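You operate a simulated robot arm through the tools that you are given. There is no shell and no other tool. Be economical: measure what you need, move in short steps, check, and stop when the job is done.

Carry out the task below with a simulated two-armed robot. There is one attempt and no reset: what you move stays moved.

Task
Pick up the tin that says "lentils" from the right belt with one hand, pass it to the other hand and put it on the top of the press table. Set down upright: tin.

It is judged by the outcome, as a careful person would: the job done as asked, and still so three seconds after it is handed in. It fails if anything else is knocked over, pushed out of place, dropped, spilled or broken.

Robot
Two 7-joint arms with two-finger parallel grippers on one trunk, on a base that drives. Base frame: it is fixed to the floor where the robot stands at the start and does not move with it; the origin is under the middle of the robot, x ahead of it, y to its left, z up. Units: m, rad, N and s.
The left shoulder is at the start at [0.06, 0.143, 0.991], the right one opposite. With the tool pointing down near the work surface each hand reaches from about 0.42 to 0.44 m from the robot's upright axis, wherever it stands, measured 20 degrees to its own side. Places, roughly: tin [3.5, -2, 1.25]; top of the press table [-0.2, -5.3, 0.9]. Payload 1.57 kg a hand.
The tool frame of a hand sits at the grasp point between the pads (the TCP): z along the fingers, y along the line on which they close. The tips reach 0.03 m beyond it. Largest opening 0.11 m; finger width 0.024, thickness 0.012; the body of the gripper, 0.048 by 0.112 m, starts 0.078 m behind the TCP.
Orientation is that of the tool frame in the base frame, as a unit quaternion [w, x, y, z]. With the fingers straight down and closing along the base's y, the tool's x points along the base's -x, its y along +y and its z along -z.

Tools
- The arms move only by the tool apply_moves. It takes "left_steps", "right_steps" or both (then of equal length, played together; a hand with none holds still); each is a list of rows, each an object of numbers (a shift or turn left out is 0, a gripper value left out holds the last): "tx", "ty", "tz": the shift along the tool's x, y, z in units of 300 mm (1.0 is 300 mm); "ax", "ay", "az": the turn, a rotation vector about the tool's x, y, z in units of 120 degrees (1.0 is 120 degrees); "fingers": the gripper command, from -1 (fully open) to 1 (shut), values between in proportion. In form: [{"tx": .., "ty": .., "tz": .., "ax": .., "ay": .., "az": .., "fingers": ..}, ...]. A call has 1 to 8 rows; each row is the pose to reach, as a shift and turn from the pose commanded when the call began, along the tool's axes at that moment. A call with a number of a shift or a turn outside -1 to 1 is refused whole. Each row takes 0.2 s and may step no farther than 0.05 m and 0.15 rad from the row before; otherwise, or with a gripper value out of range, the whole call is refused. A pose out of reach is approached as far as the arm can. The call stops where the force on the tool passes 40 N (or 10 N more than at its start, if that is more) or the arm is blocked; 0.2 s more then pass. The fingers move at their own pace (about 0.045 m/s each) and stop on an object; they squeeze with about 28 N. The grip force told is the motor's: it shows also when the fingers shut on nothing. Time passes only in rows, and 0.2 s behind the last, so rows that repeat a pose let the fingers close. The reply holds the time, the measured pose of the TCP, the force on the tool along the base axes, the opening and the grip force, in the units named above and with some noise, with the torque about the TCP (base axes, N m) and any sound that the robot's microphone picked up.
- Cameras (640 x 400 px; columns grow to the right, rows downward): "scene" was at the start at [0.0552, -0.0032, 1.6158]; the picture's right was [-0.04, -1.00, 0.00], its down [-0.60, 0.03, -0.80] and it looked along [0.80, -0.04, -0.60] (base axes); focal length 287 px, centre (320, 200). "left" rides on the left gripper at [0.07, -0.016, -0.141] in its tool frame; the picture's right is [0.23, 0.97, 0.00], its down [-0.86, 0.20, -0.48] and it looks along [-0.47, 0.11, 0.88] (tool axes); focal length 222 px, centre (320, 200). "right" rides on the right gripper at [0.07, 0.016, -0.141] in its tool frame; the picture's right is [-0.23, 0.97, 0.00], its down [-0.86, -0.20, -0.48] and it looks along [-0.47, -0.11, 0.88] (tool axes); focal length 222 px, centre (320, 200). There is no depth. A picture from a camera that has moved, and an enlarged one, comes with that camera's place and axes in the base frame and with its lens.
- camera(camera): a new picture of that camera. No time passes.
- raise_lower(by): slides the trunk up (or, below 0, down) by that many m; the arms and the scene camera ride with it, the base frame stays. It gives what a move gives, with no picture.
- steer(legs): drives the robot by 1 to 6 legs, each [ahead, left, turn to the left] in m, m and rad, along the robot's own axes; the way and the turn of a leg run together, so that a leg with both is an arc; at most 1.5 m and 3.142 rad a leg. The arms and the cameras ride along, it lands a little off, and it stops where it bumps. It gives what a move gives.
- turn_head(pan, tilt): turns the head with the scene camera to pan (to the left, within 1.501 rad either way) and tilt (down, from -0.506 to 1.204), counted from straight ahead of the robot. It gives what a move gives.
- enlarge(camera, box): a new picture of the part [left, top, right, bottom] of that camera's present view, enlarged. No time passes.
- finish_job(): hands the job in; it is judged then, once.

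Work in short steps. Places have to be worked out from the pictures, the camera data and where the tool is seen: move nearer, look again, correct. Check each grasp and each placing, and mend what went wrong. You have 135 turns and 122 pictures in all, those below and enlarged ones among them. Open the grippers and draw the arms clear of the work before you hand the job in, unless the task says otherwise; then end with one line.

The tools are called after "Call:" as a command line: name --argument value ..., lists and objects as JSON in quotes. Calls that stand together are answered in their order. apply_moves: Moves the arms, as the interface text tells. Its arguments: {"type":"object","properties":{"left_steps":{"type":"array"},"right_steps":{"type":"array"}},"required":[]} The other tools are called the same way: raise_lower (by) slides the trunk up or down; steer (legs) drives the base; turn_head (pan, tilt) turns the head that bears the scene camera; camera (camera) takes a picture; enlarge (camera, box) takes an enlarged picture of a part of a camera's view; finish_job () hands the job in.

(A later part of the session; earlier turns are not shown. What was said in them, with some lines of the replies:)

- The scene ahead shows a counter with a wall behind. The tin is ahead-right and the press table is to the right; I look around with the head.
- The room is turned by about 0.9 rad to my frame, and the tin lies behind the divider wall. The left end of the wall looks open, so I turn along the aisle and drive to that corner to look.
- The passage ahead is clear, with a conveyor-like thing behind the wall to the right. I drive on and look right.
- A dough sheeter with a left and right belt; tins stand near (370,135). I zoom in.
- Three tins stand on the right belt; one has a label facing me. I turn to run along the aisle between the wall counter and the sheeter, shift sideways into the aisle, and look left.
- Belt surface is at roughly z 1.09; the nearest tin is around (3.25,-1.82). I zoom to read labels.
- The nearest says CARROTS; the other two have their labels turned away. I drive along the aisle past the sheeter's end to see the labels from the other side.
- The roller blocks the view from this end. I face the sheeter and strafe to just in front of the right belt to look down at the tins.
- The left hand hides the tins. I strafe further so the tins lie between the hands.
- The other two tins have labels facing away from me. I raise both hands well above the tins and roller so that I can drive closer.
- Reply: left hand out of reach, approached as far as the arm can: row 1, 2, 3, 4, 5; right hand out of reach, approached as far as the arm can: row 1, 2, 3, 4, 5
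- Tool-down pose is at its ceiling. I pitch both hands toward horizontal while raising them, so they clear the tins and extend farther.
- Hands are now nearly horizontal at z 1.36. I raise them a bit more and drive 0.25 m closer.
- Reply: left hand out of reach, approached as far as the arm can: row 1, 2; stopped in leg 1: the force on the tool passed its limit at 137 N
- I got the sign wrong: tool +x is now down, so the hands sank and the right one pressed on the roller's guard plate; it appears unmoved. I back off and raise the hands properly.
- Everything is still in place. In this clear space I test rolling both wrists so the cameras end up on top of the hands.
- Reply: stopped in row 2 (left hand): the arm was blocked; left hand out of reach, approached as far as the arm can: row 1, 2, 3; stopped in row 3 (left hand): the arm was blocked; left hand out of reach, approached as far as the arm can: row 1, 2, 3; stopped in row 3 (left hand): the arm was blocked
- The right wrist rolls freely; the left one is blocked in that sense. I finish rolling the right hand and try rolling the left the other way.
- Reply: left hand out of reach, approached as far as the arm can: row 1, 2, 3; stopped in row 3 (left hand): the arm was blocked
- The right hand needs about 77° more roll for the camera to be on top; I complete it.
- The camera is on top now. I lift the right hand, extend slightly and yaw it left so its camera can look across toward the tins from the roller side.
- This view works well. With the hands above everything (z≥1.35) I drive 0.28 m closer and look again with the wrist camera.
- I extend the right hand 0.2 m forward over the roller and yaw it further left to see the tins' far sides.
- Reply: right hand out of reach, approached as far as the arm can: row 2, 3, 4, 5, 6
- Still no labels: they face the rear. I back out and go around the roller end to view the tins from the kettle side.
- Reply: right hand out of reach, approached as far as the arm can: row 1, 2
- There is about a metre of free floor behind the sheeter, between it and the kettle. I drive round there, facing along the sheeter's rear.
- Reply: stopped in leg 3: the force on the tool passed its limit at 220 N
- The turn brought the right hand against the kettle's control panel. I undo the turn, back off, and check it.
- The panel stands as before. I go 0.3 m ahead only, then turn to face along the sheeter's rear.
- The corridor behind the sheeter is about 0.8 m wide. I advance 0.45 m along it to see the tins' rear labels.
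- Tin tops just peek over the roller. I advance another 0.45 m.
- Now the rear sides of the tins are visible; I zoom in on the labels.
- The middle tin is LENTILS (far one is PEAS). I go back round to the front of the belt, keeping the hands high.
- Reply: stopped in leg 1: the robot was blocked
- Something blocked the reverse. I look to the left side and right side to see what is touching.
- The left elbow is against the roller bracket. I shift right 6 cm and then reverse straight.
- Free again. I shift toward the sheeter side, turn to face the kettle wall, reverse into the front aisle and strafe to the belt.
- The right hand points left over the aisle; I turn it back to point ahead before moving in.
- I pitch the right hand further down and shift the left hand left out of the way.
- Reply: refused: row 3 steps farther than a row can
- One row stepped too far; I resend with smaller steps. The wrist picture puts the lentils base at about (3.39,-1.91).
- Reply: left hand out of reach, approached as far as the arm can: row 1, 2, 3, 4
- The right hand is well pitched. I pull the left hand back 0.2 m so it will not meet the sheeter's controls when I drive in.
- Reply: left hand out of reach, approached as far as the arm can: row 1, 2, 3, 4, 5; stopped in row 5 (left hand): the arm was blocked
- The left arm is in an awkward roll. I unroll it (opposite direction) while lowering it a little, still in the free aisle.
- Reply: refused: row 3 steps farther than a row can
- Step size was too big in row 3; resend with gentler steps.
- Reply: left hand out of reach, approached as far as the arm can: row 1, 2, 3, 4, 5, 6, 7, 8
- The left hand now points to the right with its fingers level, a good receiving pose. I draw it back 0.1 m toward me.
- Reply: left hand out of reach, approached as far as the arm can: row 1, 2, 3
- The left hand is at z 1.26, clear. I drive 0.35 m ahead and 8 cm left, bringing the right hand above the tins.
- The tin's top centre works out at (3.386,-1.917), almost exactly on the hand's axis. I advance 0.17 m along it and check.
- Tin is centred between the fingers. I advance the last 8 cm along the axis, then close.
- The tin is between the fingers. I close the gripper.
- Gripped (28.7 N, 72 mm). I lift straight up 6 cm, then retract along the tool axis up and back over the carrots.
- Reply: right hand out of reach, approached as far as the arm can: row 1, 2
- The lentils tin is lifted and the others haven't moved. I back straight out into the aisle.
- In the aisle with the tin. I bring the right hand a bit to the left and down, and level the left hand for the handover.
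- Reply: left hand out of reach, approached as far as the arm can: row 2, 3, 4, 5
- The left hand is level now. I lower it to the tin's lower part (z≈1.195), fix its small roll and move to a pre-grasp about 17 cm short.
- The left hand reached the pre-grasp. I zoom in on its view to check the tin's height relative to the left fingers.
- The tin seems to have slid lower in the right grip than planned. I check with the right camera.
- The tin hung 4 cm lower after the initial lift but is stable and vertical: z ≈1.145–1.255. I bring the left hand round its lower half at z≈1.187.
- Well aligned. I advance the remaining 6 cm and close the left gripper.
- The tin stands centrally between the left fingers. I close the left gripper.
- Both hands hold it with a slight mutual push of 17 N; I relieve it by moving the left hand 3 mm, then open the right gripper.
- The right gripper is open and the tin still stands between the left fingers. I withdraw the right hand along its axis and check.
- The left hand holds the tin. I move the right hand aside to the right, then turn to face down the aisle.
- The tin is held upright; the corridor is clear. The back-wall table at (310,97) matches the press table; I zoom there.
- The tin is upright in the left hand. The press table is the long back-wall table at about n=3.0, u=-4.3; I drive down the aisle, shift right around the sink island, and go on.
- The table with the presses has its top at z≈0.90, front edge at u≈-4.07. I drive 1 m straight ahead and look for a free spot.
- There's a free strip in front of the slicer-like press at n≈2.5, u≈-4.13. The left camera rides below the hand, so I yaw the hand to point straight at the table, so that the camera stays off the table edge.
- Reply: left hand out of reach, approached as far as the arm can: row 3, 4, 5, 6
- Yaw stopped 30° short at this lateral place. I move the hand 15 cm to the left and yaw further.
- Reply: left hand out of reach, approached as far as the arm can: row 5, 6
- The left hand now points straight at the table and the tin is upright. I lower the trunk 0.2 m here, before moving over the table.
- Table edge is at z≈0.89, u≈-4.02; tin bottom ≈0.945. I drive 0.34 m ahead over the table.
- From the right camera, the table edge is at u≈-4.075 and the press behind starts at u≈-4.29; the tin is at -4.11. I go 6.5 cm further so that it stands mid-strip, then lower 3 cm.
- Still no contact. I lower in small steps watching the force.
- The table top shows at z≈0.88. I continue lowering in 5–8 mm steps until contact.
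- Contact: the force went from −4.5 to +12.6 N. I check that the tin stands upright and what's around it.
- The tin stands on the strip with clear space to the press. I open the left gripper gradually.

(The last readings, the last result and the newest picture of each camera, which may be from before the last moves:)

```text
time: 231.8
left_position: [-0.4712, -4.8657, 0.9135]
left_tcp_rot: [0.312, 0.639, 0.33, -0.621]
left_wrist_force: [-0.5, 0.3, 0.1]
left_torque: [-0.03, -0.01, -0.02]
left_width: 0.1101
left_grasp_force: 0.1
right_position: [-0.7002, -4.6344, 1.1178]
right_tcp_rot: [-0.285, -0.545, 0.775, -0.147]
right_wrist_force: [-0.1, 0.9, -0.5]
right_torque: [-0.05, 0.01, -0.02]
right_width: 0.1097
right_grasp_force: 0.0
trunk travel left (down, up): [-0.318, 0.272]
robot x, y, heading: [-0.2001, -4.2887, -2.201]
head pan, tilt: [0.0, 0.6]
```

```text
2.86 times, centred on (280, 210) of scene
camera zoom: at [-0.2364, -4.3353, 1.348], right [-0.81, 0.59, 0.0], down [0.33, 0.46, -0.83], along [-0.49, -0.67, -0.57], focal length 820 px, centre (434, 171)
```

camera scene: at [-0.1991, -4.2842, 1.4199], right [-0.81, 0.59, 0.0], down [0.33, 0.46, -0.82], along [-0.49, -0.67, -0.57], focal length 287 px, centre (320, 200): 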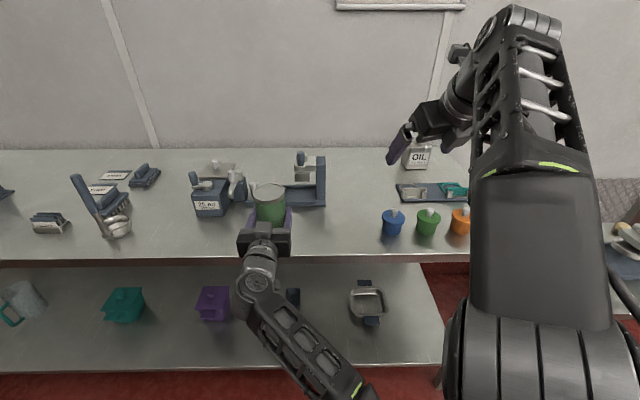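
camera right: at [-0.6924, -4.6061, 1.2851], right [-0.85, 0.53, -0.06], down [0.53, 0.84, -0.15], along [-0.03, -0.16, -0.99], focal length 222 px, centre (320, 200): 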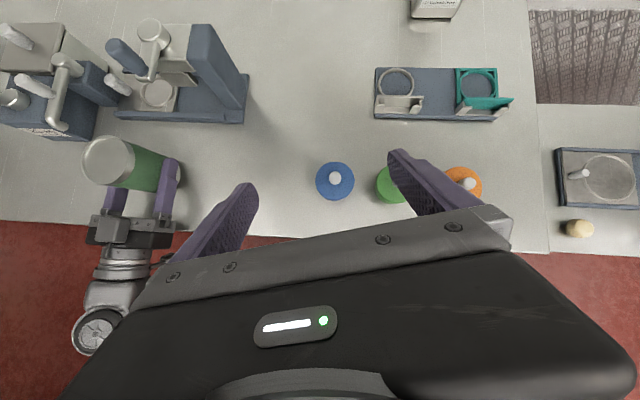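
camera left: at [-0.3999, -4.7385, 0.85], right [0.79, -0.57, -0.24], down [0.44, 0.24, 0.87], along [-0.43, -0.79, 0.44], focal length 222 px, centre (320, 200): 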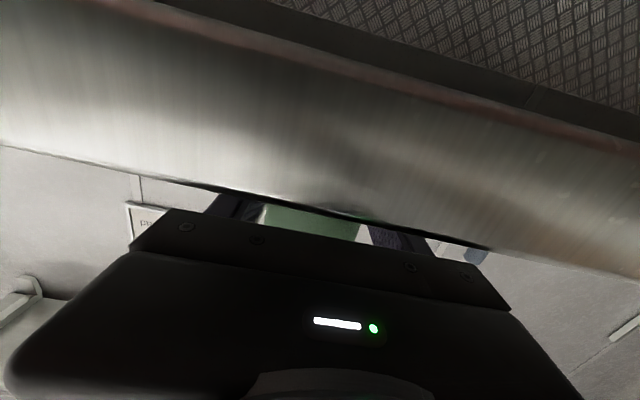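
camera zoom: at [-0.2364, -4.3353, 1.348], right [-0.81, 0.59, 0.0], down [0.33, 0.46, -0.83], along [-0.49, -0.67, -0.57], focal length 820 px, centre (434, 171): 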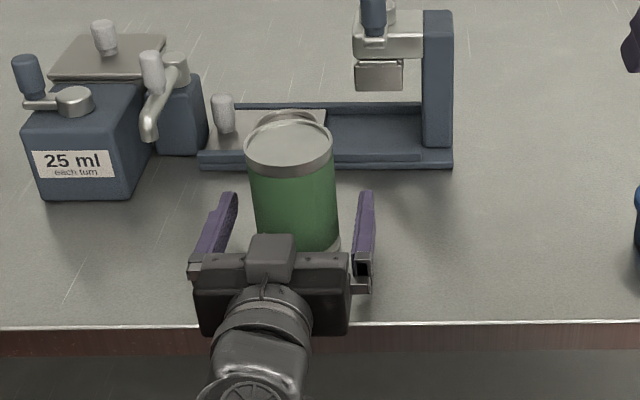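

The tin stands free on its own. I back the robot straight away from the table.

Call:
steer --legs '[[-0.35, 0, 0]]'

Call:
camera --camera "scene"

Call:
enlarge --camera "scene" --box '[200, 90, 420, 230]'

```text
time: 234.0
left_position: [-0.2694, -4.5883, 0.9146]
left_tcp_rot: [0.31, 0.64, 0.328, -0.622]
left_wrist_force: [-0.1, 0.0, 0.3]
left_torque: [-0.02, -0.01, 0.01]
left_width: 0.1099
left_grasp_force: 0.1
right_position: [-0.4986, -4.3563, 1.1173]
right_tcp_rot: [-0.285, -0.545, 0.775, -0.147]
right_wrist_force: [-0.4, 0.0, -0.2]
right_torque: [0.03, 0.01, -0.01]
right_width: 0.1101
right_grasp_force: 0.0
trunk travel left (down, up): [-0.318, 0.272]
robot x, y, heading: [0.0004, -4.0162, -2.207]
head pan, tilt: [0.0, 0.6]
```

```text
30 pictures are left
camera scene: at [-0.0338, -4.0585, 1.348], right [-0.81, 0.59, 0.0], down [0.33, 0.46, -0.83], along [-0.49, -0.67, -0.56], focal length 287 px, centre (320, 200)
```

scene: 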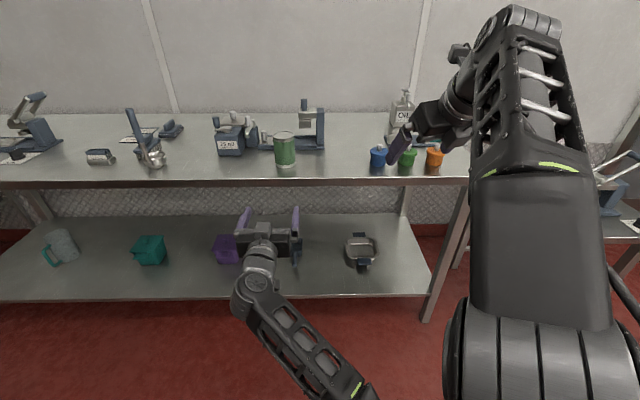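

```text
2.86 times, centred on (310, 160) of scene
camera zoom: at [-0.0338, -4.0585, 1.348], right [-0.81, 0.59, 0.0], down [0.33, 0.46, -0.83], along [-0.49, -0.67, -0.56], focal length 820 px, centre (349, 314)
```

zoom: 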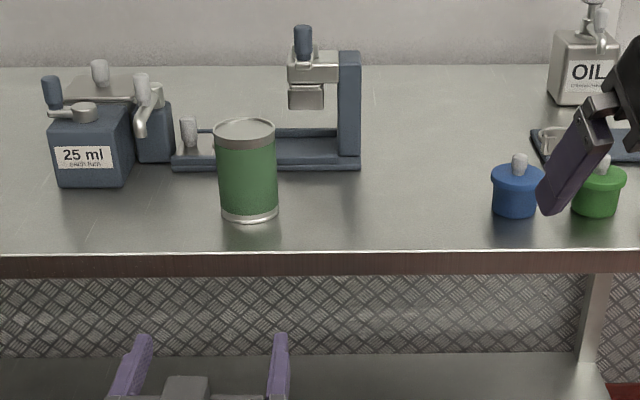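

The lentils tin stands upright on the press table, nothing around it has been disturbed, both grippers are open and the arms are clear. I hand the job in.

Call:
finish_job

```text
The job is handed in.
```

I picked the lentils tin off the right belt with the right hand, passed it to the left hand, and set it upright on the press table; I have handed the job in. While looking for the label I bumped the roller's guard plate (137 N) and the kettle's control panel (220 N), and once nudged the roller bracket; nothing in the pictures looked moved.
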